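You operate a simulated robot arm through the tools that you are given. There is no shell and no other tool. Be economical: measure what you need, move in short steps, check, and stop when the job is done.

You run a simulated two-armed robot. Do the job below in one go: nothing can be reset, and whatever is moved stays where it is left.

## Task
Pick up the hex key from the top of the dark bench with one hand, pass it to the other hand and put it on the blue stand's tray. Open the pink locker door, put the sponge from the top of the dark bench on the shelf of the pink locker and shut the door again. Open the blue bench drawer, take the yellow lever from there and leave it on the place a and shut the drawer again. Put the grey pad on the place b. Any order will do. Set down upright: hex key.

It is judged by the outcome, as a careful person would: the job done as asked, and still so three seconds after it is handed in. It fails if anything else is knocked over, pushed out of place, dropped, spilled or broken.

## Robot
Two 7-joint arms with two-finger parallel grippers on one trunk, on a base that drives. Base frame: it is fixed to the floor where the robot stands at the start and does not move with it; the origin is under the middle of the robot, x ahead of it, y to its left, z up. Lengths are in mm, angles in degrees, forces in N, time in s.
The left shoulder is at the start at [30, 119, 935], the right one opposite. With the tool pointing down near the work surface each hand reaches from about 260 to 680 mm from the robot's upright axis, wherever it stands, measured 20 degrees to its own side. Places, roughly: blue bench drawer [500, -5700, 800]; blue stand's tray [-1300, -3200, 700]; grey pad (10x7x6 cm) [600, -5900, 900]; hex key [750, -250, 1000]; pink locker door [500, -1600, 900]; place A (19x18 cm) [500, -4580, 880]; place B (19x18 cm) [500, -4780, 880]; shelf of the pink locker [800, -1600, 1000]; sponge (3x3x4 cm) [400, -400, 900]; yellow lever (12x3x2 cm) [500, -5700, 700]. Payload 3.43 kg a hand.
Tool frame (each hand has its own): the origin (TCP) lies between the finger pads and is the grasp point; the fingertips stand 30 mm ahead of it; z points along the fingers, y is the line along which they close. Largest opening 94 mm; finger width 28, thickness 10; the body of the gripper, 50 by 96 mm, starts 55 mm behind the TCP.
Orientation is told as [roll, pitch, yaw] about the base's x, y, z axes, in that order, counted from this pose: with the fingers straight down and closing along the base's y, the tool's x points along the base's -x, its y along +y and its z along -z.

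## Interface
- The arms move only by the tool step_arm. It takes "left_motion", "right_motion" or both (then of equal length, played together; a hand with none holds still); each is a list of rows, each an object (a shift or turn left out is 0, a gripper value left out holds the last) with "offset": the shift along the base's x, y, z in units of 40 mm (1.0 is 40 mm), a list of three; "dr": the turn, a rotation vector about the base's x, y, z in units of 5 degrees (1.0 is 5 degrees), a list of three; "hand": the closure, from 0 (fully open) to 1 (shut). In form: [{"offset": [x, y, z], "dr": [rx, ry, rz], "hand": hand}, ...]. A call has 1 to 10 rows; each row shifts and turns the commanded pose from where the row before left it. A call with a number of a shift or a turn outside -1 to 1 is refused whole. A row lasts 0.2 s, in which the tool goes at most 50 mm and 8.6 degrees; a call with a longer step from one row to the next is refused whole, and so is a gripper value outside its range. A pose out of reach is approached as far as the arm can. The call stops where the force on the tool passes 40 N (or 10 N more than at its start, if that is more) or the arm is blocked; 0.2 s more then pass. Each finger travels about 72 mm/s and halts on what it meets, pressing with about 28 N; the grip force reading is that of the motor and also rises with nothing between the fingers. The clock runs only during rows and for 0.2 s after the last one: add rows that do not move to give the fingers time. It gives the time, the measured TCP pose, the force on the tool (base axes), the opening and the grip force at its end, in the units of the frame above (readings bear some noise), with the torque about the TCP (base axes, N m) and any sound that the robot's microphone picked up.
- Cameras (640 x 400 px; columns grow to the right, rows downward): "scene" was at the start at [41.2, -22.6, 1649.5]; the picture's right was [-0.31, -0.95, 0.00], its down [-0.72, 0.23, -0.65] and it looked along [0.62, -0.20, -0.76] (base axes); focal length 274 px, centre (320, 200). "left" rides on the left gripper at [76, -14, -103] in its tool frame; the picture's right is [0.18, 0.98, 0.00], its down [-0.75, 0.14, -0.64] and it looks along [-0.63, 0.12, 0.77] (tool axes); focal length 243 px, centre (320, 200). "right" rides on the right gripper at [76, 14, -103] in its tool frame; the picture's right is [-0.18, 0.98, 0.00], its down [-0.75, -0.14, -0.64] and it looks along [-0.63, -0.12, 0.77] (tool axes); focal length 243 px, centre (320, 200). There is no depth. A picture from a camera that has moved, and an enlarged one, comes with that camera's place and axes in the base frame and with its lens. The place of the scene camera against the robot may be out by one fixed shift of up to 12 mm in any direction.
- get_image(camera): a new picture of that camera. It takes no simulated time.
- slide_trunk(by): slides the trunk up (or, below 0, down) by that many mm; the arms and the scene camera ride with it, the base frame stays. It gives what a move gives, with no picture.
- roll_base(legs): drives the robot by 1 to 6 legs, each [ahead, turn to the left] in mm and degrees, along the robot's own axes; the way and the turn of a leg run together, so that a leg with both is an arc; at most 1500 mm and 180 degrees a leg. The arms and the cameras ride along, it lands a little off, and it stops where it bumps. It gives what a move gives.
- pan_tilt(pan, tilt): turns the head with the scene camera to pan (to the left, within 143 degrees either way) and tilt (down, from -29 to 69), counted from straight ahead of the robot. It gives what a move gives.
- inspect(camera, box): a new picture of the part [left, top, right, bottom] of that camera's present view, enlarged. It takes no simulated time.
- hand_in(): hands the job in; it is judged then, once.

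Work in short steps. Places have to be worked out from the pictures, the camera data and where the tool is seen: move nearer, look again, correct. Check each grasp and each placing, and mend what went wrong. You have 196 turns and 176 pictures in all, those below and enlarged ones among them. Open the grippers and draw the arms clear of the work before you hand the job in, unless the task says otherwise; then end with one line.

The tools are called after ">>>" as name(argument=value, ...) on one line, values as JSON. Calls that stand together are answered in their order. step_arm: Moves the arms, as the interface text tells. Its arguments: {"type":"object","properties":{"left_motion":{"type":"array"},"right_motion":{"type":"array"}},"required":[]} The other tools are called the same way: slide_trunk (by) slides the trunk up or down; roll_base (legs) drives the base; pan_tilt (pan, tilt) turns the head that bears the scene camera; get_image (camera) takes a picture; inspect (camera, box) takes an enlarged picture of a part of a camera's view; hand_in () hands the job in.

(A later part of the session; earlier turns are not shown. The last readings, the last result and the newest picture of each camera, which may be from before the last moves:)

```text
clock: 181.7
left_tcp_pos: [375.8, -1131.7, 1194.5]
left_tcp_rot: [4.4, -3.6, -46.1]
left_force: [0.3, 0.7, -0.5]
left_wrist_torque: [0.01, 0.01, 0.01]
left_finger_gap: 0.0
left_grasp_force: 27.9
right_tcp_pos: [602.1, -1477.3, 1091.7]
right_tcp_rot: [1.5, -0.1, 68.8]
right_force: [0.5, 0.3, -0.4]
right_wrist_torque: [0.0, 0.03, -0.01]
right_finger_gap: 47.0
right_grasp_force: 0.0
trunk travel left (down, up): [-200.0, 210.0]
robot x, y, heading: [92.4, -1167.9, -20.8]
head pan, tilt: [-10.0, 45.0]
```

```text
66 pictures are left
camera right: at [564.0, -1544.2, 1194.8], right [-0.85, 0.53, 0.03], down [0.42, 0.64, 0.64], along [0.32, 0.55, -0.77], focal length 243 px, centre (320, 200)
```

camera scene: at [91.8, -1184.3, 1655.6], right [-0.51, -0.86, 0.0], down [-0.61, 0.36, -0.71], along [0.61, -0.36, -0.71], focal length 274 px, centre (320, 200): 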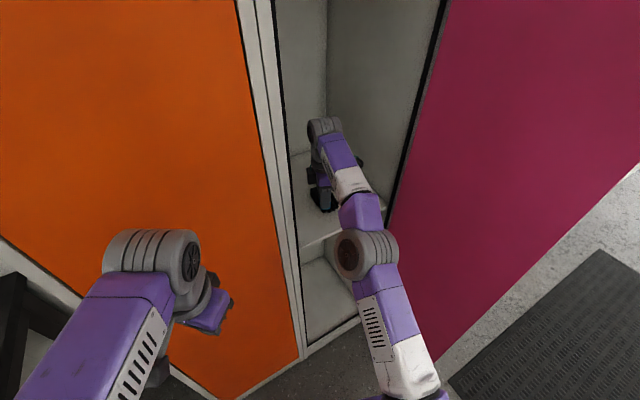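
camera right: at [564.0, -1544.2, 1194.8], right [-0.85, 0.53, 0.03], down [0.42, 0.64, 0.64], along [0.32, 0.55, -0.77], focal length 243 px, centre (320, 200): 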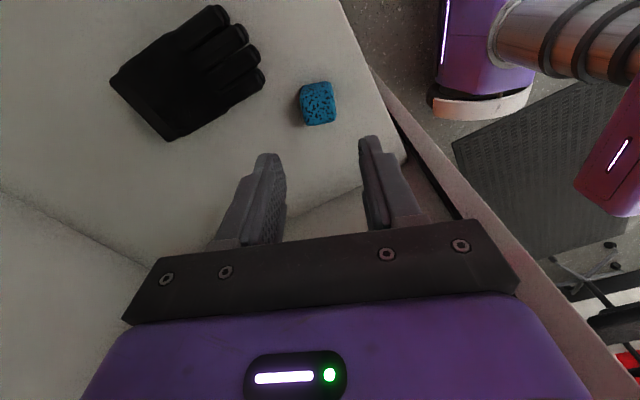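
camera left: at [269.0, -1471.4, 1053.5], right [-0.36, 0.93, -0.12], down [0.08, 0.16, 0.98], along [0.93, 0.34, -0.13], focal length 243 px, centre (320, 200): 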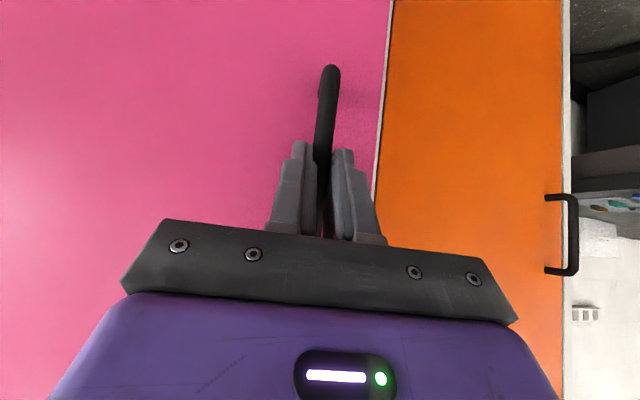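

Sponge rests on the shelf. Withdraw the right hand along the same way out, closing it to a fist.

>>> step_arm(right_motion=[{"offset": [-0.97, 0.1, 0.2]}, {"offset": [-0.97, 0.1, 0.2], "hand": 1}, {"offset": [-0.97, 0.1, 0.2]}, {"offset": [-0.97, 0.1, 0.2]}, {"offset": [-0.97, 0.14, 0]}, {"offset": [-0.97, 0.14, 0]}, {"offset": [-0.97, 0.14, 0]}, {"offset": [-0.97, 0.14, 0]}, {"offset": [-0.97, 0.14, 0]}, {"offset": [-0.9, 0.1, 0]}])

>>> roll_base(legs=[[0, 66], [-418, 0], [0, -103]])

>>> pan_tilt(pan=15, tilt=45)

>>> get_image(camera="scene")

```text
clock: 183.9
left_tcp_pos: [376.7, -1131.3, 1194.5]
left_tcp_rot: [4.5, -3.6, -46.1]
left_force: [0.2, 0.7, 0.1]
left_wrist_torque: [-0.01, -0.02, -0.01]
left_finger_gap: 0.0
left_grasp_force: 27.7
right_tcp_pos: [217.1, -1428.1, 1124.6]
right_tcp_rot: [1.4, -0.3, 68.7]
right_force: [0.7, 0.4, 0.4]
right_wrist_torque: [-0.01, -0.03, 0.01]
right_finger_gap: 0.2
right_grasp_force: 27.8
trunk travel left (down, up): [-200.0, 210.0]
robot x, y, heading: [92.7, -1170.0, -20.6]
head pan, tilt: [-10.0, 45.0]
```

```text
clock: 193.8
left_tcp_pos: [45.4, -1615.6, 1194.5]
left_tcp_rot: [4.4, -3.6, -83.4]
left_force: [-0.4, -0.1, -0.1]
left_wrist_torque: [-0.01, -0.01, -0.02]
left_finger_gap: 0.0
left_grasp_force: 27.8
right_tcp_pos: [-261.4, -1756.3, 1124.2]
right_tcp_rot: [1.4, -0.2, 31.3]
right_force: [0.2, 0.0, -0.9]
right_wrist_torque: [-0.01, 0.01, 0.03]
right_finger_gap: 0.0
right_grasp_force: 27.9
trunk travel left (down, up): [-200.0, 210.0]
robot x, y, heading: [-205.5, -1470.5, -58.4]
head pan, tilt: [-10.0, 45.0]
```

```text
clock: 194.7
left_tcp_pos: [45.7, -1616.7, 1194.5]
left_tcp_rot: [4.5, -3.6, -83.3]
left_force: [0.6, -0.3, -0.2]
left_wrist_torque: [-0.01, 0.0, 0.02]
left_finger_gap: 0.1
left_grasp_force: 28.1
right_tcp_pos: [-260.4, -1756.1, 1124.4]
right_tcp_rot: [1.5, -0.1, 31.3]
right_force: [0.3, 0.0, -0.5]
right_wrist_torque: [-0.02, 0.02, -0.03]
right_finger_gap: 0.0
right_grasp_force: 28.5
trunk travel left (down, up): [-200.0, 210.0]
robot x, y, heading: [-204.7, -1468.5, -58.5]
head pan, tilt: [15.0, 45.0]
```

```text
65 pictures are left
camera scene: at [-163.1, -1500.2, 1655.5], right [-0.69, -0.73, 0.0], down [-0.51, 0.48, -0.71], along [0.51, -0.48, -0.71], focal length 274 px, centre (320, 200)
```

scene: 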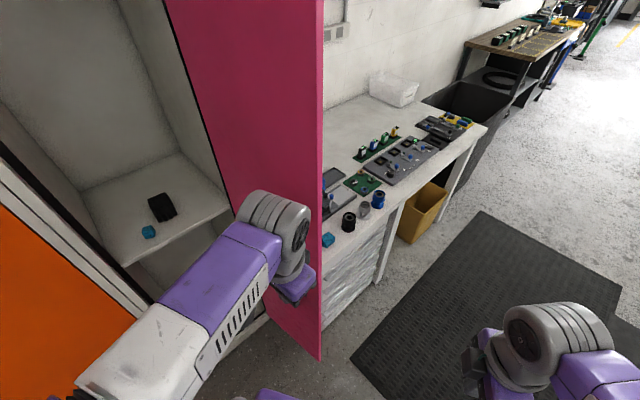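

The sponge is on the shelf next to the glove; door edge at ≈[154,-1799]. Extend the right fist to the outer side of the door.

>>> step_arm(right_motion=[{"offset": [0.93, -0.5, -0.1]}, {"offset": [0.93, -0.5, -0.1]}, {"offset": [0.93, -0.5, -0.1]}, {"offset": [0.93, -0.5, -0.1]}, {"offset": [0.93, -0.5, -0.1]}, {"offset": [0.93, -0.5, -0.1]}, {"offset": [0.93, -0.5, -0.1]}, {"offset": [0.93, -0.5, -0.1]}, {"offset": [0.93, -0.5, -0.1]}])

>>> get_image(camera="scene")

```text
clock: 196.7
left_tcp_pos: [46.2, -1615.1, 1194.5]
left_tcp_rot: [4.4, -3.6, -83.4]
left_force: [0.3, -0.2, 0.3]
left_wrist_torque: [-0.03, 0.01, 0.02]
left_finger_gap: 0.3
left_grasp_force: 27.8
right_tcp_pos: [75.5, -1936.7, 1086.0]
right_tcp_rot: [1.6, 0.1, 31.3]
right_force: [0.3, 0.1, 0.2]
right_wrist_torque: [0.01, 0.01, 0.0]
right_finger_gap: 0.1
right_grasp_force: 28.1
trunk travel left (down, up): [-200.0, 210.0]
robot x, y, heading: [-207.9, -1469.4, -58.1]
head pan, tilt: [15.0, 45.0]
```

```text
64 pictures are left
camera scene: at [-161.3, -1500.8, 1655.4], right [-0.69, -0.73, 0.0], down [-0.52, 0.48, -0.71], along [0.51, -0.48, -0.71], focal length 274 px, centre (320, 200)
```

scene: 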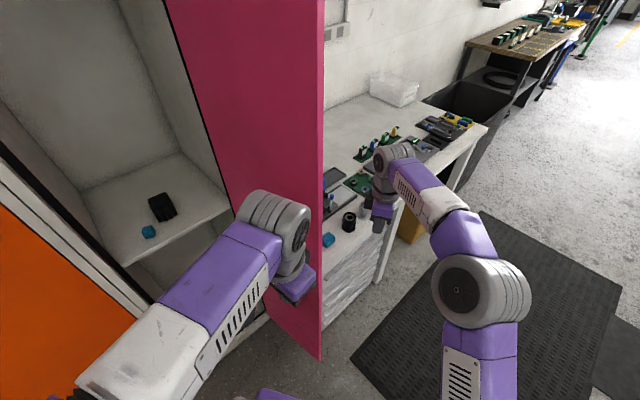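

Rotate the base left to sweep the door toward closed.

>>> roll_base(legs=[[0, 56]])

>>> get_image(camera="scene")

```text
clock: 199.6
left_tcp_pos: [55.4, -1344.3, 1194.4]
left_tcp_rot: [4.4, -3.6, -27.6]
left_force: [0.4, -0.2, -1.0]
left_wrist_torque: [0.03, 0.0, 0.02]
left_finger_gap: 0.0
left_grasp_force: 27.6
right_tcp_pos: [337.0, -1502.5, 1088.0]
right_tcp_rot: [1.5, -0.2, 87.2]
right_force: [0.8, 0.0, 0.1]
right_wrist_torque: [0.0, 0.01, 0.01]
right_finger_gap: 0.2
right_grasp_force: 27.8
trunk travel left (down, up): [-200.0, 210.0]
robot x, y, heading: [-202.1, -1470.0, -2.5]
head pan, tilt: [15.0, 45.0]
```

```text
63 pictures are left
camera scene: at [-157.1, -1450.7, 1655.5], right [0.22, -0.98, 0.0], down [-0.69, -0.15, -0.71], along [0.69, 0.15, -0.71], focal length 274 px, centre (320, 200)
```

scene: 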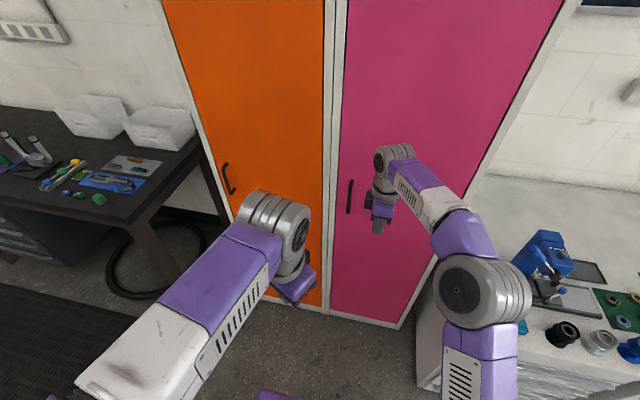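

The door has swung shut. Press it gently with the fist to be sure it is fully closed.

>>> step_arm(right_motion=[{"offset": [0.8, 0, 0]}, {"offset": [0.8, 0, 0]}, {"offset": [0.8, 0, 0]}, {"offset": [0.5, 0, 0]}, {"offset": [0.5, 0, 0]}, {"offset": [0.5, 0, 0]}, {"offset": [0.5, 0, 0]}, {"offset": [0.5, 0, 0]}])

>>> inspect(camera="scene", box=[290, 0, 560, 340])

```text
clock: 201.4
left_tcp_pos: [55.9, -1345.8, 1194.4]
left_tcp_rot: [4.5, -3.5, -27.6]
left_force: [0.4, -0.1, 0.3]
left_wrist_torque: [0.0, 0.0, 0.0]
left_finger_gap: 0.0
left_grasp_force: 28.4
right_tcp_pos: [399.7, -1539.9, 1068.5]
right_tcp_rot: [1.4, -0.1, 87.2]
right_force: [-0.7, -0.1, -0.7]
right_wrist_torque: [0.01, 0.01, 0.01]
right_finger_gap: 0.0
right_grasp_force: 28.1
right hand out of reach, approached as far as the arm can: row 2, 3, 4, 5, 6, 7, 8
trunk travel left (down, up): [-200.0, 210.0]
robot x, y, heading: [-203.9, -1471.9, -2.1]
head pan, tilt: [15.0, 45.0]
```

```text
1.18 times, centred on (425, 170) of scene
camera zoom: at [-156.8, -1451.2, 1655.4], right [0.22, -0.98, 0.0], down [-0.69, -0.15, -0.71], along [0.69, 0.15, -0.71], focal length 322 px, centre (196, 235)
```

zoom: 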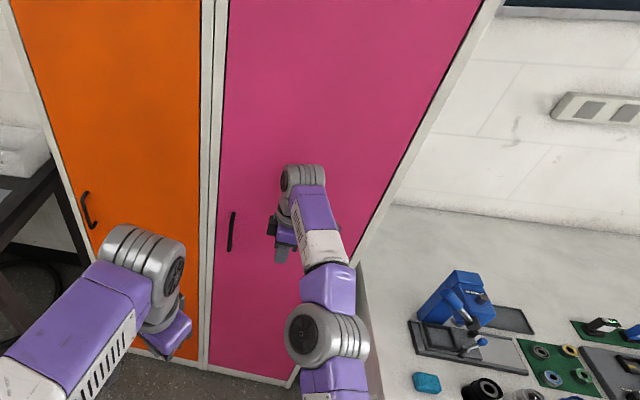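

Out of arm reach; press by driving the base forward until the fist meets the door.

>>> roll_base(legs=[[110, 0]])

>>> get_image(camera="scene")

```text
clock: 202.4
left_tcp_pos: [125.3, -1349.3, 1193.6]
left_tcp_rot: [4.3, -3.6, -27.6]
left_force: [-1.2, -0.3, -0.3]
left_wrist_torque: [0.0, -0.02, 0.01]
left_finger_gap: 0.1
left_grasp_force: 27.9
right_tcp_pos: [459.1, -1544.7, 1070.1]
right_tcp_rot: [3.8, 0.0, 87.9]
right_force: [-4.3, -1.7, -0.8]
right_wrist_torque: [0.23, -0.38, -0.07]
right_finger_gap: 0.1
right_grasp_force: 27.8
trunk travel left (down, up): [-200.0, 210.0]
robot x, y, heading: [-133.3, -1475.4, -2.7]
head pan, tilt: [15.0, 45.0]
stopped in leg 1: the force on the tool passed its limit at 183 N (the readings are from after the stop); the commanded pose is now the measured one
```

```text
61 pictures are left
camera scene: at [-88.3, -1454.2, 1655.5], right [0.22, -0.98, 0.0], down [-0.69, -0.15, -0.71], along [0.69, 0.15, -0.71], focal length 274 px, centre (320, 200)
```

scene: 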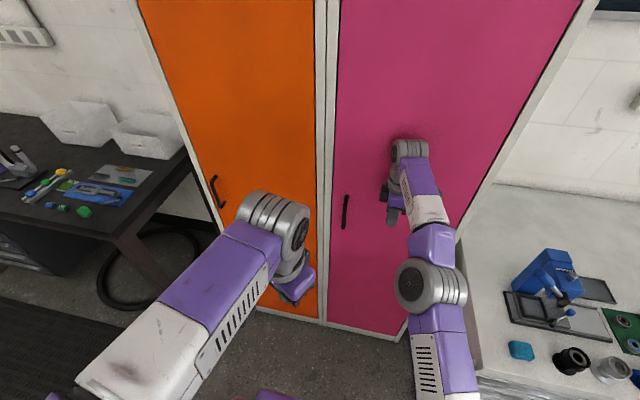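

Door is closed firmly. Retract the right hand, then drive down the room toward the blue bench.

>>> step_arm(right_motion=[{"offset": [-0.92, -0.4, 0.1]}, {"offset": [-0.92, -0.4, 0.1]}, {"offset": [-0.92, -0.4, 0.1]}, {"offset": [-0.92, -0.4, 0.1]}, {"offset": [-0.92, -0.4, 0.1]}, {"offset": [-0.92, -0.4, 0.1]}, {"offset": [-0.92, -0.4, 0.1]}, {"offset": [-0.92, -0.4, 0.1]}, {"offset": [-0.92, -0.4, 0.1]}])

>>> roll_base(legs=[[0, -97.3], [1400, 0], [0, 10], [1000, 0]])

>>> pan_tilt(pan=30, tilt=25)

>>> get_image(camera="scene")

```text
clock: 204.4
left_tcp_pos: [123.9, -1347.9, 1194.3]
left_tcp_rot: [4.3, -3.6, -27.6]
left_force: [-0.1, -0.1, 0.6]
left_wrist_torque: [0.0, -0.02, 0.0]
left_finger_gap: 0.0
left_grasp_force: 28.1
right_tcp_pos: [127.9, -1685.7, 1104.1]
right_tcp_rot: [3.7, 0.1, 88.0]
right_force: [0.8, -0.2, -0.5]
right_wrist_torque: [0.0, -0.01, 0.0]
right_finger_gap: 0.0
right_grasp_force: 27.6
trunk travel left (down, up): [-200.0, 210.0]
robot x, y, heading: [-138.2, -1475.4, -2.7]
head pan, tilt: [15.0, 45.0]
```

```text
clock: 221.2
left_tcp_pos: [-234.1, -4149.9, 1194.9]
left_tcp_rot: [4.3, -3.6, -114.4]
left_force: [0.2, 0.1, -0.4]
left_wrist_torque: [0.01, 0.0, 0.02]
left_finger_gap: 0.0
left_grasp_force: 27.7
right_tcp_pos: [-572.3, -4172.8, 1104.6]
right_tcp_rot: [3.8, 0.1, 1.0]
right_force: [-0.6, -1.0, 0.9]
right_wrist_torque: [0.0, -0.02, -0.03]
right_finger_gap: 0.0
right_grasp_force: 27.5
trunk travel left (down, up): [-200.0, 210.0]
robot x, y, heading: [-369.9, -3896.1, -89.5]
head pan, tilt: [15.0, 45.0]
```

```text
clock: 222.0
left_tcp_pos: [-235.4, -4150.8, 1194.0]
left_tcp_rot: [4.4, -3.6, -114.4]
left_force: [-0.7, -0.5, 0.5]
left_wrist_torque: [0.0, 0.01, 0.01]
left_finger_gap: 0.0
left_grasp_force: 28.3
right_tcp_pos: [-572.5, -4173.4, 1104.6]
right_tcp_rot: [3.7, 0.1, 1.0]
right_force: [-0.7, -0.1, 0.4]
right_wrist_torque: [-0.04, -0.03, 0.01]
right_finger_gap: 0.0
right_grasp_force: 28.1
trunk travel left (down, up): [-200.0, 210.0]
robot x, y, heading: [-375.0, -3899.8, -89.2]
head pan, tilt: [30.0, 25.0]
```

```text
60 pictures are left
camera scene: at [-330.2, -3945.0, 1686.0], right [-0.86, -0.51, 0.0], down [-0.21, 0.36, -0.91], along [0.46, -0.78, -0.42], focal length 274 px, centre (320, 200)
```

scene: 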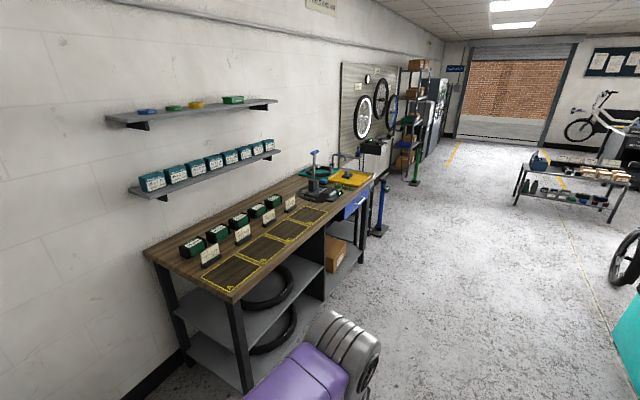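

The wooden bench has marked places and a blue drawer. Enlarge it.

>>> inspect(camera="scene", box=[140, 140, 400, 310])

```text
2.35 times, centred on (270, 225) of scene
camera zoom: at [-330.2, -3945.0, 1686.0], right [-0.86, -0.51, 0.0], down [-0.21, 0.36, -0.91], along [0.46, -0.78, -0.42], focal length 645 px, centre (438, 141)
```

zoom: 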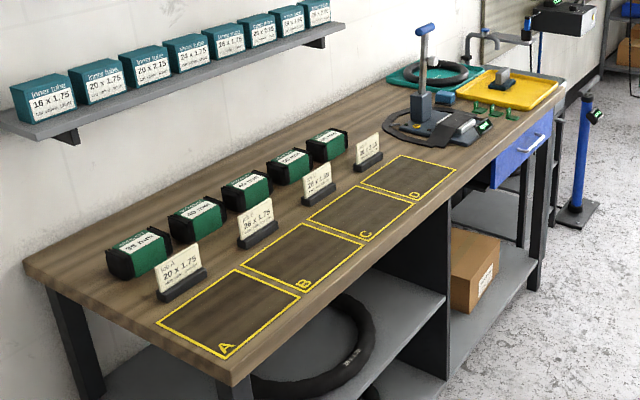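

Order from here: A, B, C, D, then vise, drawer (handle ≈[370,-5680,800]) and a yellow tray beyond. Drive to in front of the drawer.

>>> roll_base(legs=[[1000, 0], [700, 0], [0, 89.5]])

>>> pan_tilt(pan=0, tilt=38)

>>> get_image(camera="scene")

```text
clock: 234.6
left_tcp_pos: [-86.9, -5476.3, 1193.6]
left_tcp_rot: [4.4, -3.5, -23.6]
left_force: [0.3, -0.6, 0.2]
left_wrist_torque: [-0.02, -0.01, 0.0]
left_finger_gap: 0.1
left_grasp_force: 27.7
right_tcp_pos: [-57.8, -5812.5, 1103.8]
right_tcp_rot: [3.8, 0.1, 92.1]
right_force: [-0.6, 0.0, 0.1]
right_wrist_torque: [0.02, -0.04, 0.02]
right_finger_gap: 0.0
right_grasp_force: 28.4
trunk travel left (down, up): [-200.0, 210.0]
robot x, y, heading: [-338.2, -5617.1, 1.5]
head pan, tilt: [30.0, 25.0]
```

```text
clock: 235.6
left_tcp_pos: [-86.9, -5475.4, 1192.5]
left_tcp_rot: [4.3, -3.5, -23.7]
left_force: [0.0, 0.4, -0.5]
left_wrist_torque: [-0.02, -0.03, -0.03]
left_finger_gap: 0.0
left_grasp_force: 28.4
right_tcp_pos: [-57.4, -5811.1, 1104.4]
right_tcp_rot: [3.7, 0.0, 92.0]
right_force: [-0.9, 0.1, -0.2]
right_wrist_torque: [-0.01, 0.01, -0.02]
right_finger_gap: 0.1
right_grasp_force: 28.5
trunk travel left (down, up): [-200.0, 210.0]
robot x, y, heading: [-339.0, -5619.0, 1.4]
head pan, tilt: [0.0, 38.0]
```

```text
58 pictures are left
camera scene: at [-283.5, -5615.5, 1665.7], right [0.03, -1.0, 0.0], down [-0.62, -0.02, -0.79], along [0.79, 0.02, -0.62], focal length 274 px, centre (320, 200)
```

scene: 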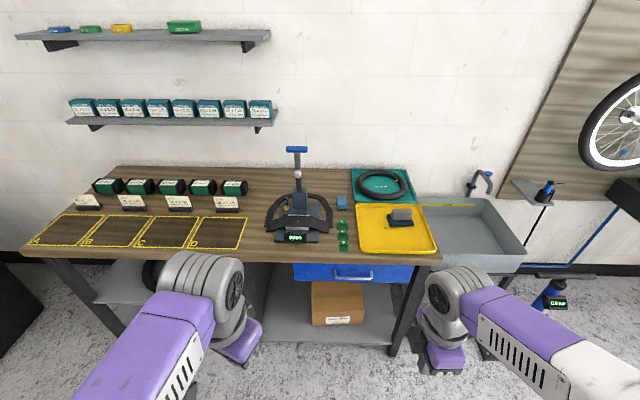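

>>> inspect(camera="scene", box=[270, 180, 450, 300])

```text
3.33 times, centred on (360, 240) of scene
camera zoom: at [-283.5, -5615.5, 1665.7], right [0.03, -1.0, 0.0], down [-0.62, -0.02, -0.79], along [0.79, 0.02, -0.62], focal length 914 px, centre (187, 67)
```

zoom: 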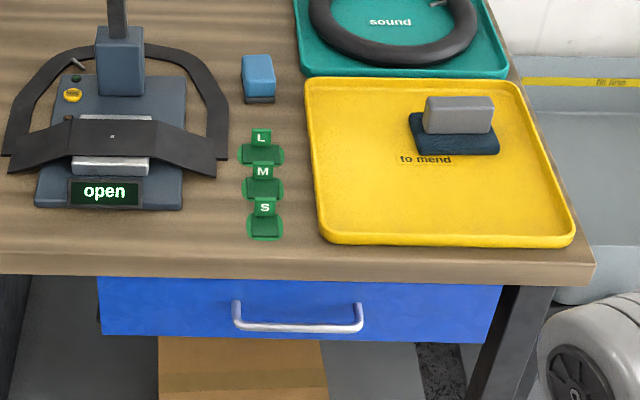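

The grey pad sits on the yellow tray; the drawer handle bar is at ≈[351,-5725,799]. Drive forward 100 mm, and bring the right hand above it, tilted slightly forward, fingers closing along x.

>>> roll_base(legs=[[100, -1.4]])

>>> step_arm(right_motion=[{"offset": [0.87, 0.27, -0.4], "dr": [0, -0.59, 0], "hand": 0.65}, {"offset": [0.87, 0.27, -0.4], "dr": [0, -0.59, 0]}, {"offset": [0.87, 0.27, -0.4], "dr": [0, -0.59, 0]}, {"offset": [0.87, 0.27, -0.4], "dr": [0, -0.59, 0]}, {"offset": [0.87, 0.27, -0.4], "dr": [0, -0.59, 0]}, {"offset": [0.87, 0.27, -0.4], "dr": [0, -0.59, 0]}, {"offset": [0.87, 0.27, -0.4], "dr": [0, -0.59, 0]}, {"offset": [0.87, 0.27, -0.4], "dr": [0, -0.59, 0]}])

>>> get_image(camera="right")

>>> get_image(camera="scene")

```text
clock: 236.7
left_tcp_pos: [17.5, -5479.8, 1193.8]
left_tcp_rot: [4.3, -3.4, -25.0]
left_force: [0.4, 0.4, -0.3]
left_wrist_torque: [-0.02, 0.03, 0.0]
left_finger_gap: 0.0
left_grasp_force: 28.2
right_tcp_pos: [38.3, -5817.4, 1103.3]
right_tcp_rot: [3.8, 0.1, 90.6]
right_force: [-0.5, -0.5, -1.4]
right_wrist_torque: [-0.01, 0.01, 0.0]
right_finger_gap: 0.0
right_grasp_force: 28.0
trunk travel left (down, up): [-200.0, 210.0]
robot x, y, heading: [-237.2, -5614.1, 0.2]
head pan, tilt: [0.0, 38.0]
```

```text
clock: 238.5
left_tcp_pos: [17.7, -5478.9, 1193.6]
left_tcp_rot: [4.2, -3.5, -24.9]
left_force: [-0.2, -0.5, 1.0]
left_wrist_torque: [-0.02, 0.01, -0.01]
left_finger_gap: 0.0
left_grasp_force: 27.6
right_tcp_pos: [316.1, -5728.0, 973.8]
right_tcp_rot: [-19.9, 0.4, 90.6]
right_force: [-0.2, -0.4, 0.0]
right_wrist_torque: [-0.03, 0.02, 0.0]
right_finger_gap: 33.0
right_grasp_force: 0.0
trunk travel left (down, up): [-200.0, 210.0]
robot x, y, heading: [-237.0, -5617.5, 0.2]
head pan, tilt: [0.0, 38.0]
```

```text
56 pictures are left
camera right: at [268.7, -5805.0, 1067.7], right [-0.93, 0.17, -0.34], down [-0.09, 0.76, 0.65], along [0.37, 0.63, -0.69], focal length 243 px, centre (320, 200)
```

right: 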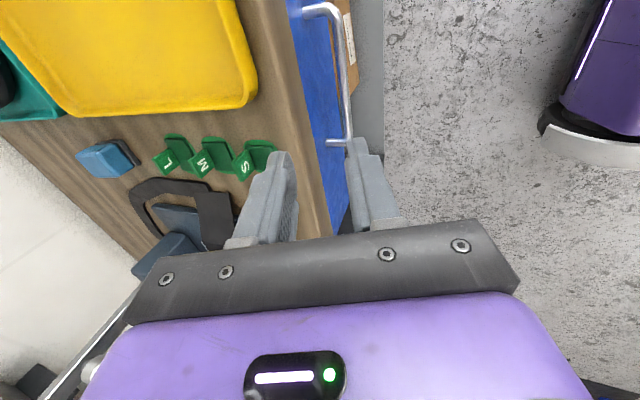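

```text
55 pictures are left
camera scene: at [-181.9, -5615.1, 1665.6], right [0.0, -1.0, 0.0], down [-0.62, 0.0, -0.79], along [0.79, 0.0, -0.62], focal length 274 px, centre (320, 200)
```

scene: 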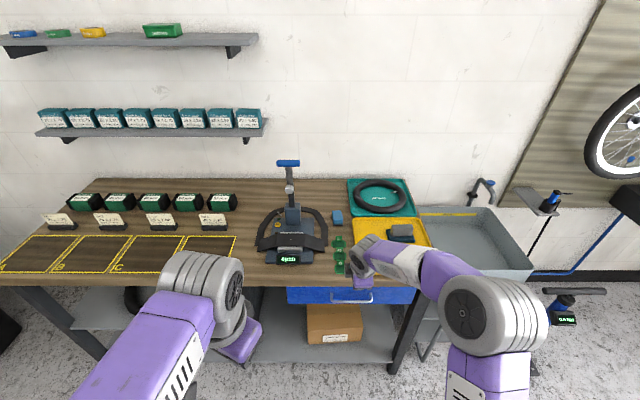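

Bar confirmed at x≈352, z≈799. Line up on the tool axis and descend most of the way.

>>> step_arm(right_motion=[{"offset": [-0.68, 0, 0]}, {"offset": [0.36, 0, -1]}, {"offset": [0.36, 0, -1]}, {"offset": [0.36, 0, -1]}])

>>> get_image(camera="right")

```text
clock: 239.5
left_tcp_pos: [18.6, -5480.3, 1193.0]
left_tcp_rot: [4.4, -3.5, -25.0]
left_force: [0.0, -0.3, 0.3]
left_wrist_torque: [0.04, -0.01, -0.01]
left_finger_gap: 0.1
left_grasp_force: 27.7
right_tcp_pos: [331.7, -5730.2, 856.2]
right_tcp_rot: [-19.9, 0.4, 90.5]
right_force: [-0.1, 0.0, 0.5]
right_wrist_torque: [-0.01, 0.02, 0.02]
right_finger_gap: 33.0
right_grasp_force: 0.0
trunk travel left (down, up): [-200.0, 210.0]
robot x, y, heading: [-238.5, -5618.3, -0.1]
head pan, tilt: [0.0, 38.0]
```

```text
54 pictures are left
camera right: at [284.6, -5806.8, 948.0], right [-0.93, 0.17, -0.33], down [-0.09, 0.76, 0.65], along [0.37, 0.63, -0.69], focal length 243 px, centre (320, 200)
```

right: 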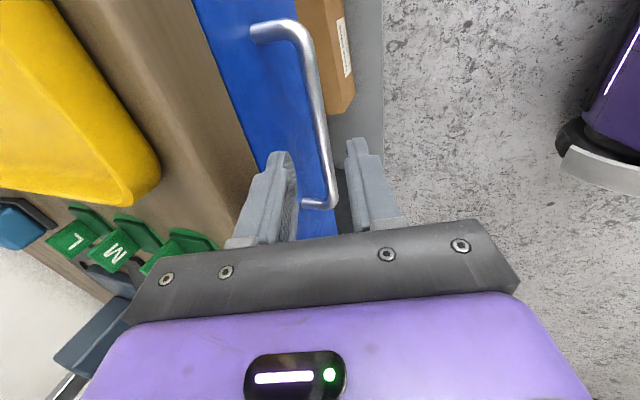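

The bar runs between the fingers. Descend the last 43 mm along the axis and close.

>>> step_arm(right_motion=[{"offset": [0.19, 0, -0.54]}, {"offset": [0.19, 0, -0.54]}, {"hand": 1}, {"hand": 1}, {"hand": 1}])

>>> get_image(camera="right")

```text
clock: 240.7
left_tcp_pos: [18.1, -5479.8, 1194.8]
left_tcp_rot: [4.3, -3.6, -24.9]
left_force: [0.0, 0.9, -0.4]
left_wrist_torque: [0.0, 0.0, 0.0]
left_finger_gap: 0.2
left_grasp_force: 28.1
right_tcp_pos: [346.1, -5730.9, 815.0]
right_tcp_rot: [-19.8, 0.4, 90.5]
right_force: [-0.2, 0.3, -2.1]
right_wrist_torque: [-0.1, 0.02, -0.33]
right_finger_gap: 10.9
right_grasp_force: 44.2
trunk travel left (down, up): [-200.0, 210.0]
robot x, y, heading: [-233.7, -5616.3, 0.0]
head pan, tilt: [0.0, 38.0]
```

```text
53 pictures are left
camera right: at [299.7, -5807.1, 907.0], right [-0.93, 0.17, -0.33], down [-0.09, 0.76, 0.65], along [0.37, 0.63, -0.69], focal length 243 px, centre (320, 200)
```

right: 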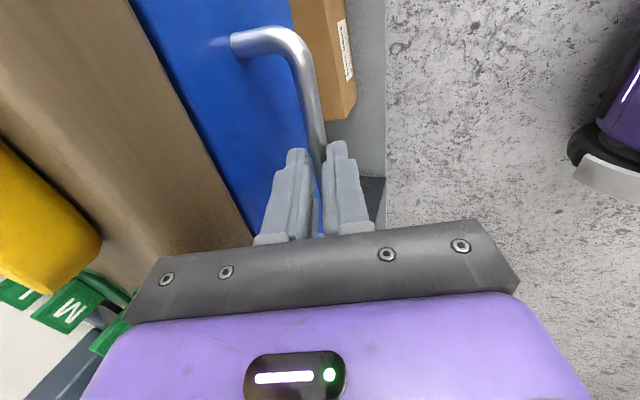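

Bar gripped. Pull the drawer by driving straight back.

>>> roll_base(legs=[[-220, 0]])

>>> pan_tilt(pan=0, tilt=50)

>>> get_image(camera="scene")

```text
clock: 242.4
left_tcp_pos: [-197.6, -5479.9, 1194.1]
left_tcp_rot: [4.3, -3.7, -25.0]
left_force: [-0.3, -0.4, -0.8]
left_wrist_torque: [-0.02, 0.0, -0.01]
left_finger_gap: 0.0
left_grasp_force: 27.8
right_tcp_pos: [130.8, -5731.4, 813.5]
right_tcp_rot: [-19.8, 0.3, 90.5]
right_force: [0.1, 7.8, -9.6]
right_wrist_torque: [0.2, -0.01, -0.18]
right_finger_gap: 10.8
right_grasp_force: 44.5
trunk travel left (down, up): [-200.0, 210.0]
robot x, y, heading: [-454.1, -5620.0, 0.2]
head pan, tilt: [0.0, 38.0]
```

```text
clock: 243.1
left_tcp_pos: [-199.0, -5480.7, 1194.4]
left_tcp_rot: [4.3, -3.6, -25.0]
left_force: [-0.2, 0.2, 0.5]
left_wrist_torque: [0.01, -0.01, 0.01]
left_finger_gap: 0.0
left_grasp_force: 28.0
right_tcp_pos: [130.1, -5730.3, 814.9]
right_tcp_rot: [-19.8, 0.2, 90.4]
right_force: [-0.5, 2.5, -2.5]
right_wrist_torque: [-0.49, 0.07, -0.35]
right_finger_gap: 10.5
right_grasp_force: 44.2
trunk travel left (down, up): [-200.0, 210.0]
robot x, y, heading: [-452.7, -5619.6, 0.1]
head pan, tilt: [0.0, 50.0]
```

```text
52 pictures are left
camera scene: at [-408.6, -5615.6, 1648.6], right [0.0, -1.0, 0.0], down [-0.77, 0.0, -0.64], along [0.64, 0.0, -0.77], focal length 274 px, centre (320, 200)
```

scene: 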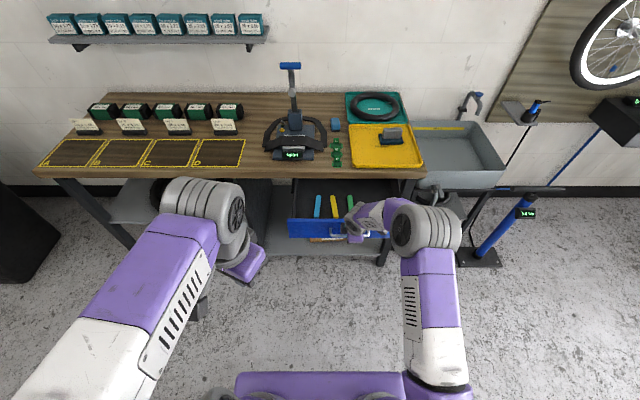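

The drawer is open; a yellow lever lies between a blue and a green one. Release the handle and withdraw up along the tool axis.

>>> step_arm(right_motion=[{"hand": 0.6}, {"hand": 0.6}, {}, {"offset": [-0.33, 0, 0.92]}, {"offset": [-0.33, 0, 0.92]}, {"offset": [-0.33, 0, 0.92]}, {"offset": [-0.33, 0, 0.92]}, {"offset": [-0.33, -0.3, 0.92]}, {"offset": [0, -0.9, 0.3]}])

>>> inspect(camera="scene", box=[260, 100, 440, 260])

```text
clock: 245.1
left_tcp_pos: [-198.7, -5481.1, 1193.7]
left_tcp_rot: [4.3, -3.4, -25.0]
left_force: [-0.5, -1.0, 0.5]
left_wrist_torque: [-0.01, 0.0, 0.01]
left_finger_gap: 0.1
left_grasp_force: 28.2
right_tcp_pos: [64.3, -5779.9, 1009.2]
right_tcp_rot: [-19.9, 0.3, 90.5]
right_force: [0.9, 0.0, -0.5]
right_wrist_torque: [0.01, 0.03, 0.01]
right_finger_gap: 37.5
right_grasp_force: 0.1
trunk travel left (down, up): [-200.0, 210.0]
robot x, y, heading: [-453.0, -5615.8, -0.1]
head pan, tilt: [0.0, 50.0]
```

```text
2.50 times, centred on (350, 180) of scene
camera zoom: at [-408.5, -5617.2, 1648.5], right [0.0, -1.0, 0.0], down [-0.77, 0.0, -0.64], along [0.64, 0.0, -0.77], focal length 685 px, centre (245, 250)
```

zoom: 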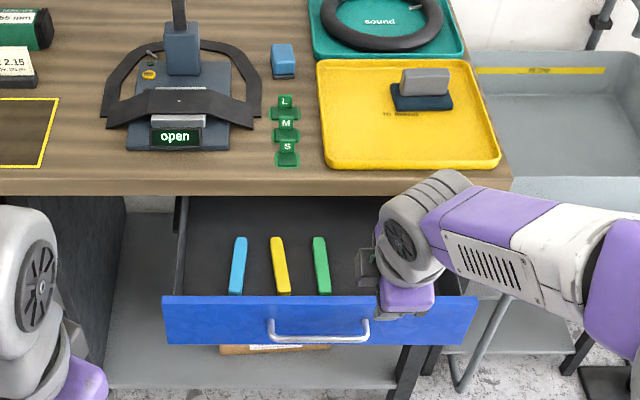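

Lever centre ≈[308,-5676], lying along x at z≈745; neighbours 70 mm away. Move the right hand aside, drive forward 170 mm and bring the left hand over the lever.

>>> step_arm(right_motion=[{"offset": [-0.7, -0.6, 0.5]}, {"offset": [-0.7, -0.6, 0.5]}, {"offset": [-0.7, -0.6, 0.5]}, {"offset": [-0.7, -0.6, 0.5]}, {"offset": [-0.7, -0.6, 0.3]}], left_motion=[{"dr": [-0.17, 0.14, 1], "hand": 0.45}, {"dr": [-0.17, 0.14, 1]}, {"dr": [-0.17, 0.14, 1]}, {"dr": [-0.17, 0.14, 1]}, {"dr": [-0.17, 0.14, 1]}])

>>> roll_base(legs=[[170, 0]])

>>> step_arm(left_motion=[{"offset": [0.82, -0.49, -0.4]}, {"offset": [0.82, -0.49, -0.4]}, {"offset": [0.82, -0.49, -0.4]}, {"offset": [0.82, -0.49, -0.4]}, {"offset": [0.82, -0.49, -0.6]}, {"offset": [0.82, -0.49, -0.6]}, {"offset": [0.82, -0.49, -0.6]}, {"offset": [0.82, -0.49, -0.6]}, {"offset": [0.82, -0.49, -0.6]}, {"offset": [0.82, -0.49, -0.6]}])

>>> get_image(camera="left")

```text
clock: 246.3
left_tcp_pos: [-200.5, -5481.0, 1192.6]
left_tcp_rot: [-0.5, -1.1, 0.4]
left_force: [0.5, -0.2, 0.7]
left_wrist_torque: [-0.01, -0.03, 0.02]
left_finger_gap: 51.8
left_grasp_force: 0.0
right_tcp_pos: [-75.5, -5898.7, 1101.4]
right_tcp_rot: [-19.8, 0.3, 90.5]
right_force: [-0.1, 0.8, 0.3]
right_wrist_torque: [-0.01, 0.01, 0.02]
right_finger_gap: 37.6
right_grasp_force: 0.0
trunk travel left (down, up): [-200.0, 210.0]
robot x, y, heading: [-455.4, -5616.7, 0.2]
head pan, tilt: [0.0, 50.0]
```

```text
clock: 247.8
left_tcp_pos: [-27.1, -5480.7, 1192.8]
left_tcp_rot: [-0.6, -1.1, 0.2]
left_force: [0.7, 0.6, -0.5]
left_wrist_torque: [-0.02, -0.01, 0.0]
left_finger_gap: 51.8
left_grasp_force: 0.0
right_tcp_pos: [100.0, -5899.8, 1100.6]
right_tcp_rot: [-19.7, 0.2, 90.5]
right_force: [1.3, -0.5, 0.0]
right_wrist_torque: [0.02, -0.01, -0.01]
right_finger_gap: 37.7
right_grasp_force: 0.1
trunk travel left (down, up): [-200.0, 210.0]
robot x, y, heading: [-278.2, -5615.5, 0.2]
head pan, tilt: [0.0, 50.0]
```

```text
clock: 250.0
left_tcp_pos: [299.3, -5675.7, 982.1]
left_tcp_rot: [-0.5, -0.9, 0.1]
left_force: [-0.3, -0.1, -0.6]
left_wrist_torque: [0.0, 0.0, 0.01]
left_finger_gap: 52.0
left_grasp_force: 0.1
right_tcp_pos: [99.4, -5898.9, 1100.4]
right_tcp_rot: [-19.8, 0.3, 90.5]
right_force: [0.3, -0.1, 0.5]
right_wrist_torque: [0.0, 0.02, 0.01]
right_finger_gap: 37.6
right_grasp_force: 0.1
trunk travel left (down, up): [-200.0, 210.0]
robot x, y, heading: [-283.6, -5616.5, 0.2]
head pan, tilt: [0.0, 50.0]
```

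```text
50 pictures are left
camera left: at [222.7, -5690.8, 1084.7], right [-0.19, 0.98, -0.01], down [0.74, 0.15, 0.65], along [0.64, 0.11, -0.76], focal length 243 px, centre (320, 200)
```

left: 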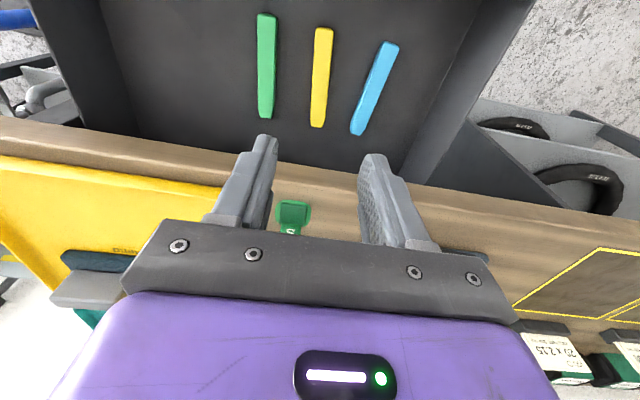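

Lever centre ≈[310,-5679], yaw ≈+6°. Lower to z≈800 with that yaw.

>>> step_arm(left_motion=[{"offset": [0.03, -0.02, -0.9], "dr": [0, 0.1, 0.25]}, {"offset": [0.03, -0.02, -0.9], "dr": [0, 0.1, 0.25]}, {"offset": [0.03, -0.02, -0.9], "dr": [0, 0, 0.25]}, {"offset": [0.03, -0.02, -0.9], "dr": [0, 0, 0.25]}, {"offset": [0.03, -0.02, -0.9], "dr": [0, 0, 0.25]}])

>>> get_image(camera="left")

```text
clock: 251.2
left_tcp_pos: [307.7, -5680.4, 802.9]
left_tcp_rot: [-0.6, -0.1, 6.5]
left_force: [-0.6, -0.7, -0.4]
left_wrist_torque: [-0.03, 0.04, 0.01]
left_finger_gap: 51.8
left_grasp_force: 0.0
right_tcp_pos: [98.3, -5898.7, 1101.3]
right_tcp_rot: [-19.8, 0.3, 90.6]
right_force: [0.7, 0.0, -0.5]
right_wrist_torque: [0.02, 0.01, 0.0]
right_finger_gap: 37.9
right_grasp_force: 0.0
trunk travel left (down, up): [-200.0, 210.0]
robot x, y, heading: [-279.3, -5620.2, 0.2]
head pan, tilt: [0.0, 50.0]
```

```text
49 pictures are left
camera left: at [233.2, -5703.3, 907.5], right [-0.29, 0.96, -0.01], down [0.73, 0.23, 0.64], along [0.62, 0.18, -0.77], focal length 243 px, centre (320, 200)
```

left: 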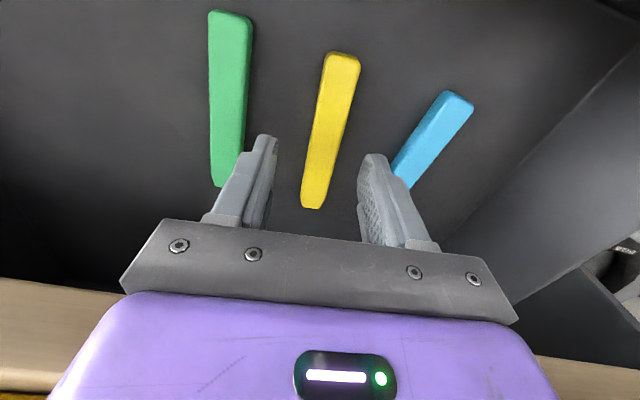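

Aligned. Lower toward the lever, watching the force, then close.

>>> step_arm(left_motion=[{"offset": [0, 0.03, -0.4]}, {"offset": [0, 0, -0.3]}, {"offset": [0, 0, -0.15]}, {}])

>>> get_image(camera="left")

```text
clock: 252.2
left_tcp_pos: [307.1, -5679.8, 771.8]
left_tcp_rot: [-0.6, 0.0, 6.5]
left_force: [0.1, 0.5, 0.1]
left_wrist_torque: [-0.02, 0.01, 0.02]
left_finger_gap: 51.8
left_grasp_force: 0.0
right_tcp_pos: [97.6, -5898.6, 1101.7]
right_tcp_rot: [-19.8, 0.2, 90.5]
right_force: [-0.2, 0.1, 0.4]
right_wrist_torque: [-0.02, 0.03, 0.01]
right_finger_gap: 37.4
right_grasp_force: 0.1
trunk travel left (down, up): [-200.0, 210.0]
robot x, y, heading: [-278.0, -5617.3, 0.2]
head pan, tilt: [0.0, 50.0]
```

```text
48 pictures are left
camera left: at [232.7, -5702.3, 874.7], right [-0.29, 0.96, -0.01], down [0.73, 0.23, 0.64], along [0.62, 0.18, -0.77], focal length 243 px, centre (320, 200)
```

left: 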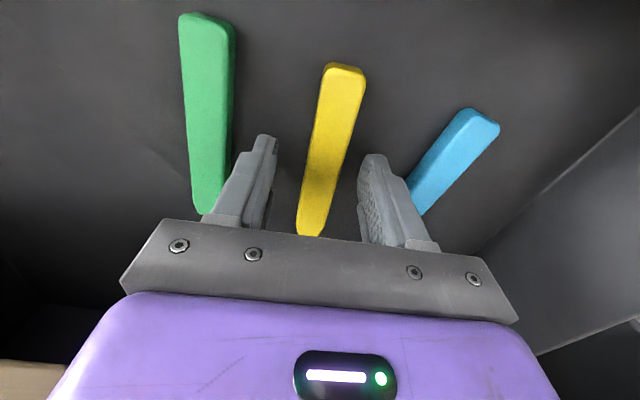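

Lever top is at z≈744, so go ~14 mm lower and close.

>>> step_arm(left_motion=[{"offset": [0, 0.05, -0.15]}, {"offset": [0, 0.05, -0.1]}, {"offset": [0, 0, -0.1]}, {"hand": 0.75}, {"hand": 1}, {"hand": 1}, {"hand": 1}])

>>> get_image(camera="left")

```text
clock: 253.8
left_tcp_pos: [308.0, -5673.2, 762.3]
left_tcp_rot: [-0.7, -0.5, 6.6]
left_force: [1.4, 16.0, 33.1]
left_wrist_torque: [0.9, 0.34, -0.34]
left_finger_gap: 21.0
left_grasp_force: 28.3
right_tcp_pos: [95.9, -5896.9, 1103.2]
right_tcp_rot: [-20.0, 0.3, 90.5]
right_force: [-0.7, -0.9, -0.8]
right_wrist_torque: [0.0, 0.0, -0.03]
right_finger_gap: 37.8
right_grasp_force: 0.1
trunk travel left (down, up): [-200.0, 210.0]
robot x, y, heading: [-282.0, -5619.5, 0.0]
head pan, tilt: [0.0, 50.0]
```

```text
47 pictures are left
camera left: at [232.7, -5696.5, 864.9], right [-0.29, 0.96, -0.01], down [0.73, 0.23, 0.65], along [0.62, 0.18, -0.76], focal length 243 px, centre (320, 200)
```

left: 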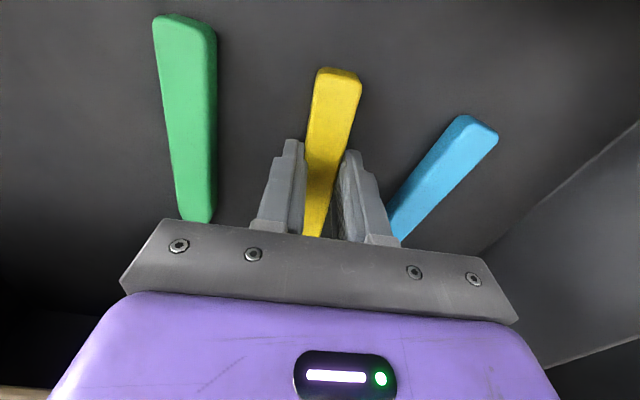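

Lever gripped (21 mm), tips on the drawer floor. Lift straight up.

>>> step_arm(left_motion=[{"offset": [0, 0, 0.3]}, {"offset": [0, 0, 0.9]}, {"offset": [0, 0, 1]}, {"offset": [0, 0, 1]}, {"offset": [0, 0, 1]}, {"offset": [0, 0, 1]}, {"offset": [-0.5, 0, 0.8]}, {"offset": [-0.9, 0.3, 0.5]}, {"offset": [-1, 0.5, 0.2]}, {"offset": [-1, 0.5, 0]}])

>>> get_image(camera="left")

>>> get_image(camera="scene")

```text
clock: 256.0
left_tcp_pos: [170.6, -5619.6, 1028.2]
left_tcp_rot: [-0.6, -0.3, 6.3]
left_force: [0.4, -0.3, -0.9]
left_wrist_torque: [0.0, 0.03, 0.01]
left_finger_gap: 20.7
left_grasp_force: 27.9
right_tcp_pos: [97.2, -5897.9, 1101.7]
right_tcp_rot: [-19.9, 0.2, 90.5]
right_force: [-0.4, 0.1, 0.3]
right_wrist_torque: [-0.02, 0.0, 0.01]
right_finger_gap: 37.6
right_grasp_force: 0.1
trunk travel left (down, up): [-200.0, 210.0]
robot x, y, heading: [-280.7, -5615.6, 0.3]
head pan, tilt: [0.0, 50.0]
```

```text
46 pictures are left
camera left: at [96.2, -5643.9, 1131.8], right [-0.29, 0.96, -0.01], down [0.73, 0.23, 0.64], along [0.62, 0.18, -0.77], focal length 243 px, centre (320, 200)
```

left: 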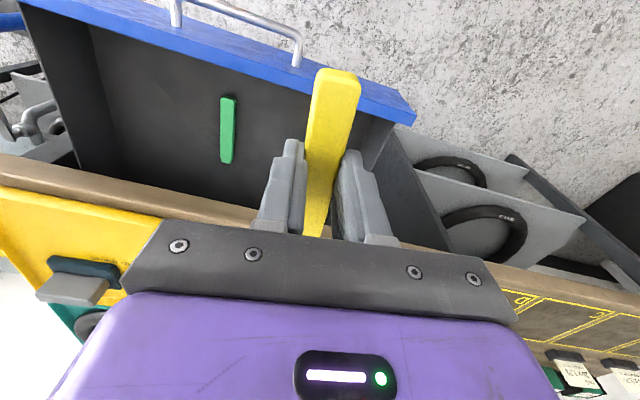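

```text
45 pictures are left
camera scene: at [-238.1, -5615.0, 1648.6], right [0.0, -1.0, 0.0], down [-0.77, 0.0, -0.64], along [0.64, 0.0, -0.77], focal length 274 px, centre (320, 200)
```

scene: 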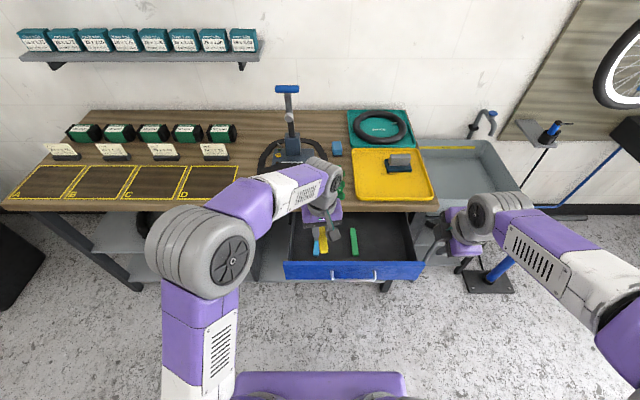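

Lever held. Move the left hand aside, and set the right fist in front of the drawer handle to push it shut.

>>> step_arm(left_motion=[{"offset": [-0.2, 0.8, 0.2]}, {"offset": [-0.2, 0.8, 0.2]}, {"offset": [-0.2, 0.8, 0.2]}, {"offset": [-0.2, 0.8, 0.2]}, {"offset": [-0.2, 0.8, 0.2]}, {}, {}, {}, {}, {}], right_motion=[{"hand": 1}, {"hand": 1}, {"offset": [-0.3, 0.53, -0.85]}, {"offset": [-0.2, 0.53, -0.9]}, {"offset": [-0.1, 0.53, -0.9]}, {"offset": [-0.1, 0.53, -0.9]}, {"offset": [-0.1, 0.53, -0.9]}, {"offset": [-0.1, 0.53, -0.9]}, {"offset": [-0.1, 0.53, -0.9]}, {"offset": [0, 0.53, -0.9]}])

>>> step_arm(right_motion=[{"offset": [0.8, 0, 0]}, {"offset": [0.8, 0, 0]}, {"offset": [0.8, 0, 0]}, {"offset": [0.8, 0, 0]}, {"offset": [0.8, 0, 0]}, {"offset": [0.8, 0, 0]}, {"offset": [0.8, 0, 0]}])

>>> get_image(camera="scene")

```text
clock: 258.2
left_tcp_pos: [132.6, -5463.1, 1068.4]
left_tcp_rot: [-0.5, 0.0, 6.4]
left_force: [-1.3, -1.2, -0.5]
left_wrist_torque: [0.03, 0.0, 0.0]
left_finger_gap: 20.9
left_grasp_force: 27.9
right_tcp_pos: [62.9, -5728.4, 816.7]
right_tcp_rot: [-19.8, 0.2, 90.6]
right_force: [-0.1, -0.2, 0.5]
right_wrist_torque: [0.01, 0.03, 0.0]
right_finger_gap: 0.1
right_grasp_force: 27.8
right hand out of reach, approached as far as the arm can: row 8
trunk travel left (down, up): [-200.0, 210.0]
robot x, y, heading: [-278.1, -5618.5, 0.1]
head pan, tilt: [0.0, 50.0]
```

```text
clock: 259.8
left_tcp_pos: [132.3, -5461.9, 1067.7]
left_tcp_rot: [-0.5, 0.0, 6.5]
left_force: [0.3, 0.4, -0.6]
left_wrist_torque: [-0.04, -0.01, 0.01]
left_finger_gap: 20.7
left_grasp_force: 28.4
right_tcp_pos: [287.6, -5728.8, 814.9]
right_tcp_rot: [-19.7, 0.3, 90.5]
right_force: [0.6, 0.6, -0.1]
right_wrist_torque: [0.04, 0.04, 0.02]
right_finger_gap: 0.0
right_grasp_force: 28.0
trunk travel left (down, up): [-200.0, 210.0]
robot x, y, heading: [-280.8, -5620.0, 0.2]
head pan, tilt: [0.0, 50.0]
```

```text
44 pictures are left
camera scene: at [-236.0, -5615.8, 1648.5], right [0.0, -1.0, 0.0], down [-0.77, 0.0, -0.64], along [0.64, 0.0, -0.77], focal length 274 px, centre (320, 200)
```

scene: 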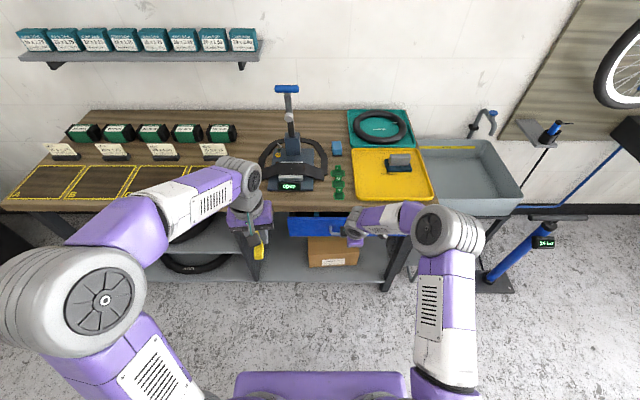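

Drawer nearly closed. Push on until it stops.

>>> step_arm(right_motion=[{"offset": [0.5, 0, 0]}, {"offset": [0.5, 0, 0]}, {"offset": [0.4, 0, 0]}, {"offset": [0.3, 0, 0]}, {"offset": [0.3, 0, 0]}])

>>> inspect(camera="scene", box=[260, 170, 440, 270])

```text
clock: 260.6
left_tcp_pos: [129.9, -5464.0, 1069.1]
left_tcp_rot: [-0.4, -0.2, 6.4]
left_force: [0.3, 1.1, 0.2]
left_wrist_torque: [-0.01, 0.05, 0.0]
left_finger_gap: 20.7
left_grasp_force: 27.8
right_tcp_pos: [331.7, -5727.4, 816.0]
right_tcp_rot: [-19.0, 0.5, 90.4]
right_force: [-21.4, -3.2, 18.8]
right_wrist_torque: [-0.07, 0.22, 0.0]
right_finger_gap: 0.2
right_grasp_force: 27.8
trunk travel left (down, up): [-200.0, 210.0]
robot x, y, heading: [-283.0, -5616.4, 0.1]
head pan, tilt: [0.0, 50.0]
stopped in row 4 (right hand): the force on the tool passed its limit at 42 N (the readings are from after the stop); the commanded pose is now the measured one
```

```text
3.56 times, centred on (350, 220) of scene
camera zoom: at [-240.6, -5615.7, 1648.9], right [0.0, -1.0, 0.0], down [-0.76, 0.0, -0.64], along [0.64, 0.0, -0.76], focal length 974 px, centre (213, 129)
```

zoom: 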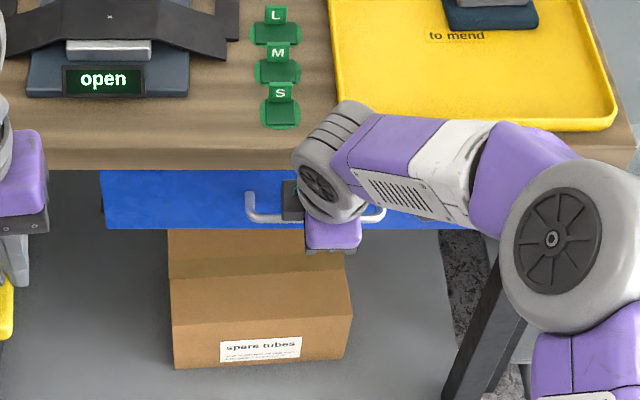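

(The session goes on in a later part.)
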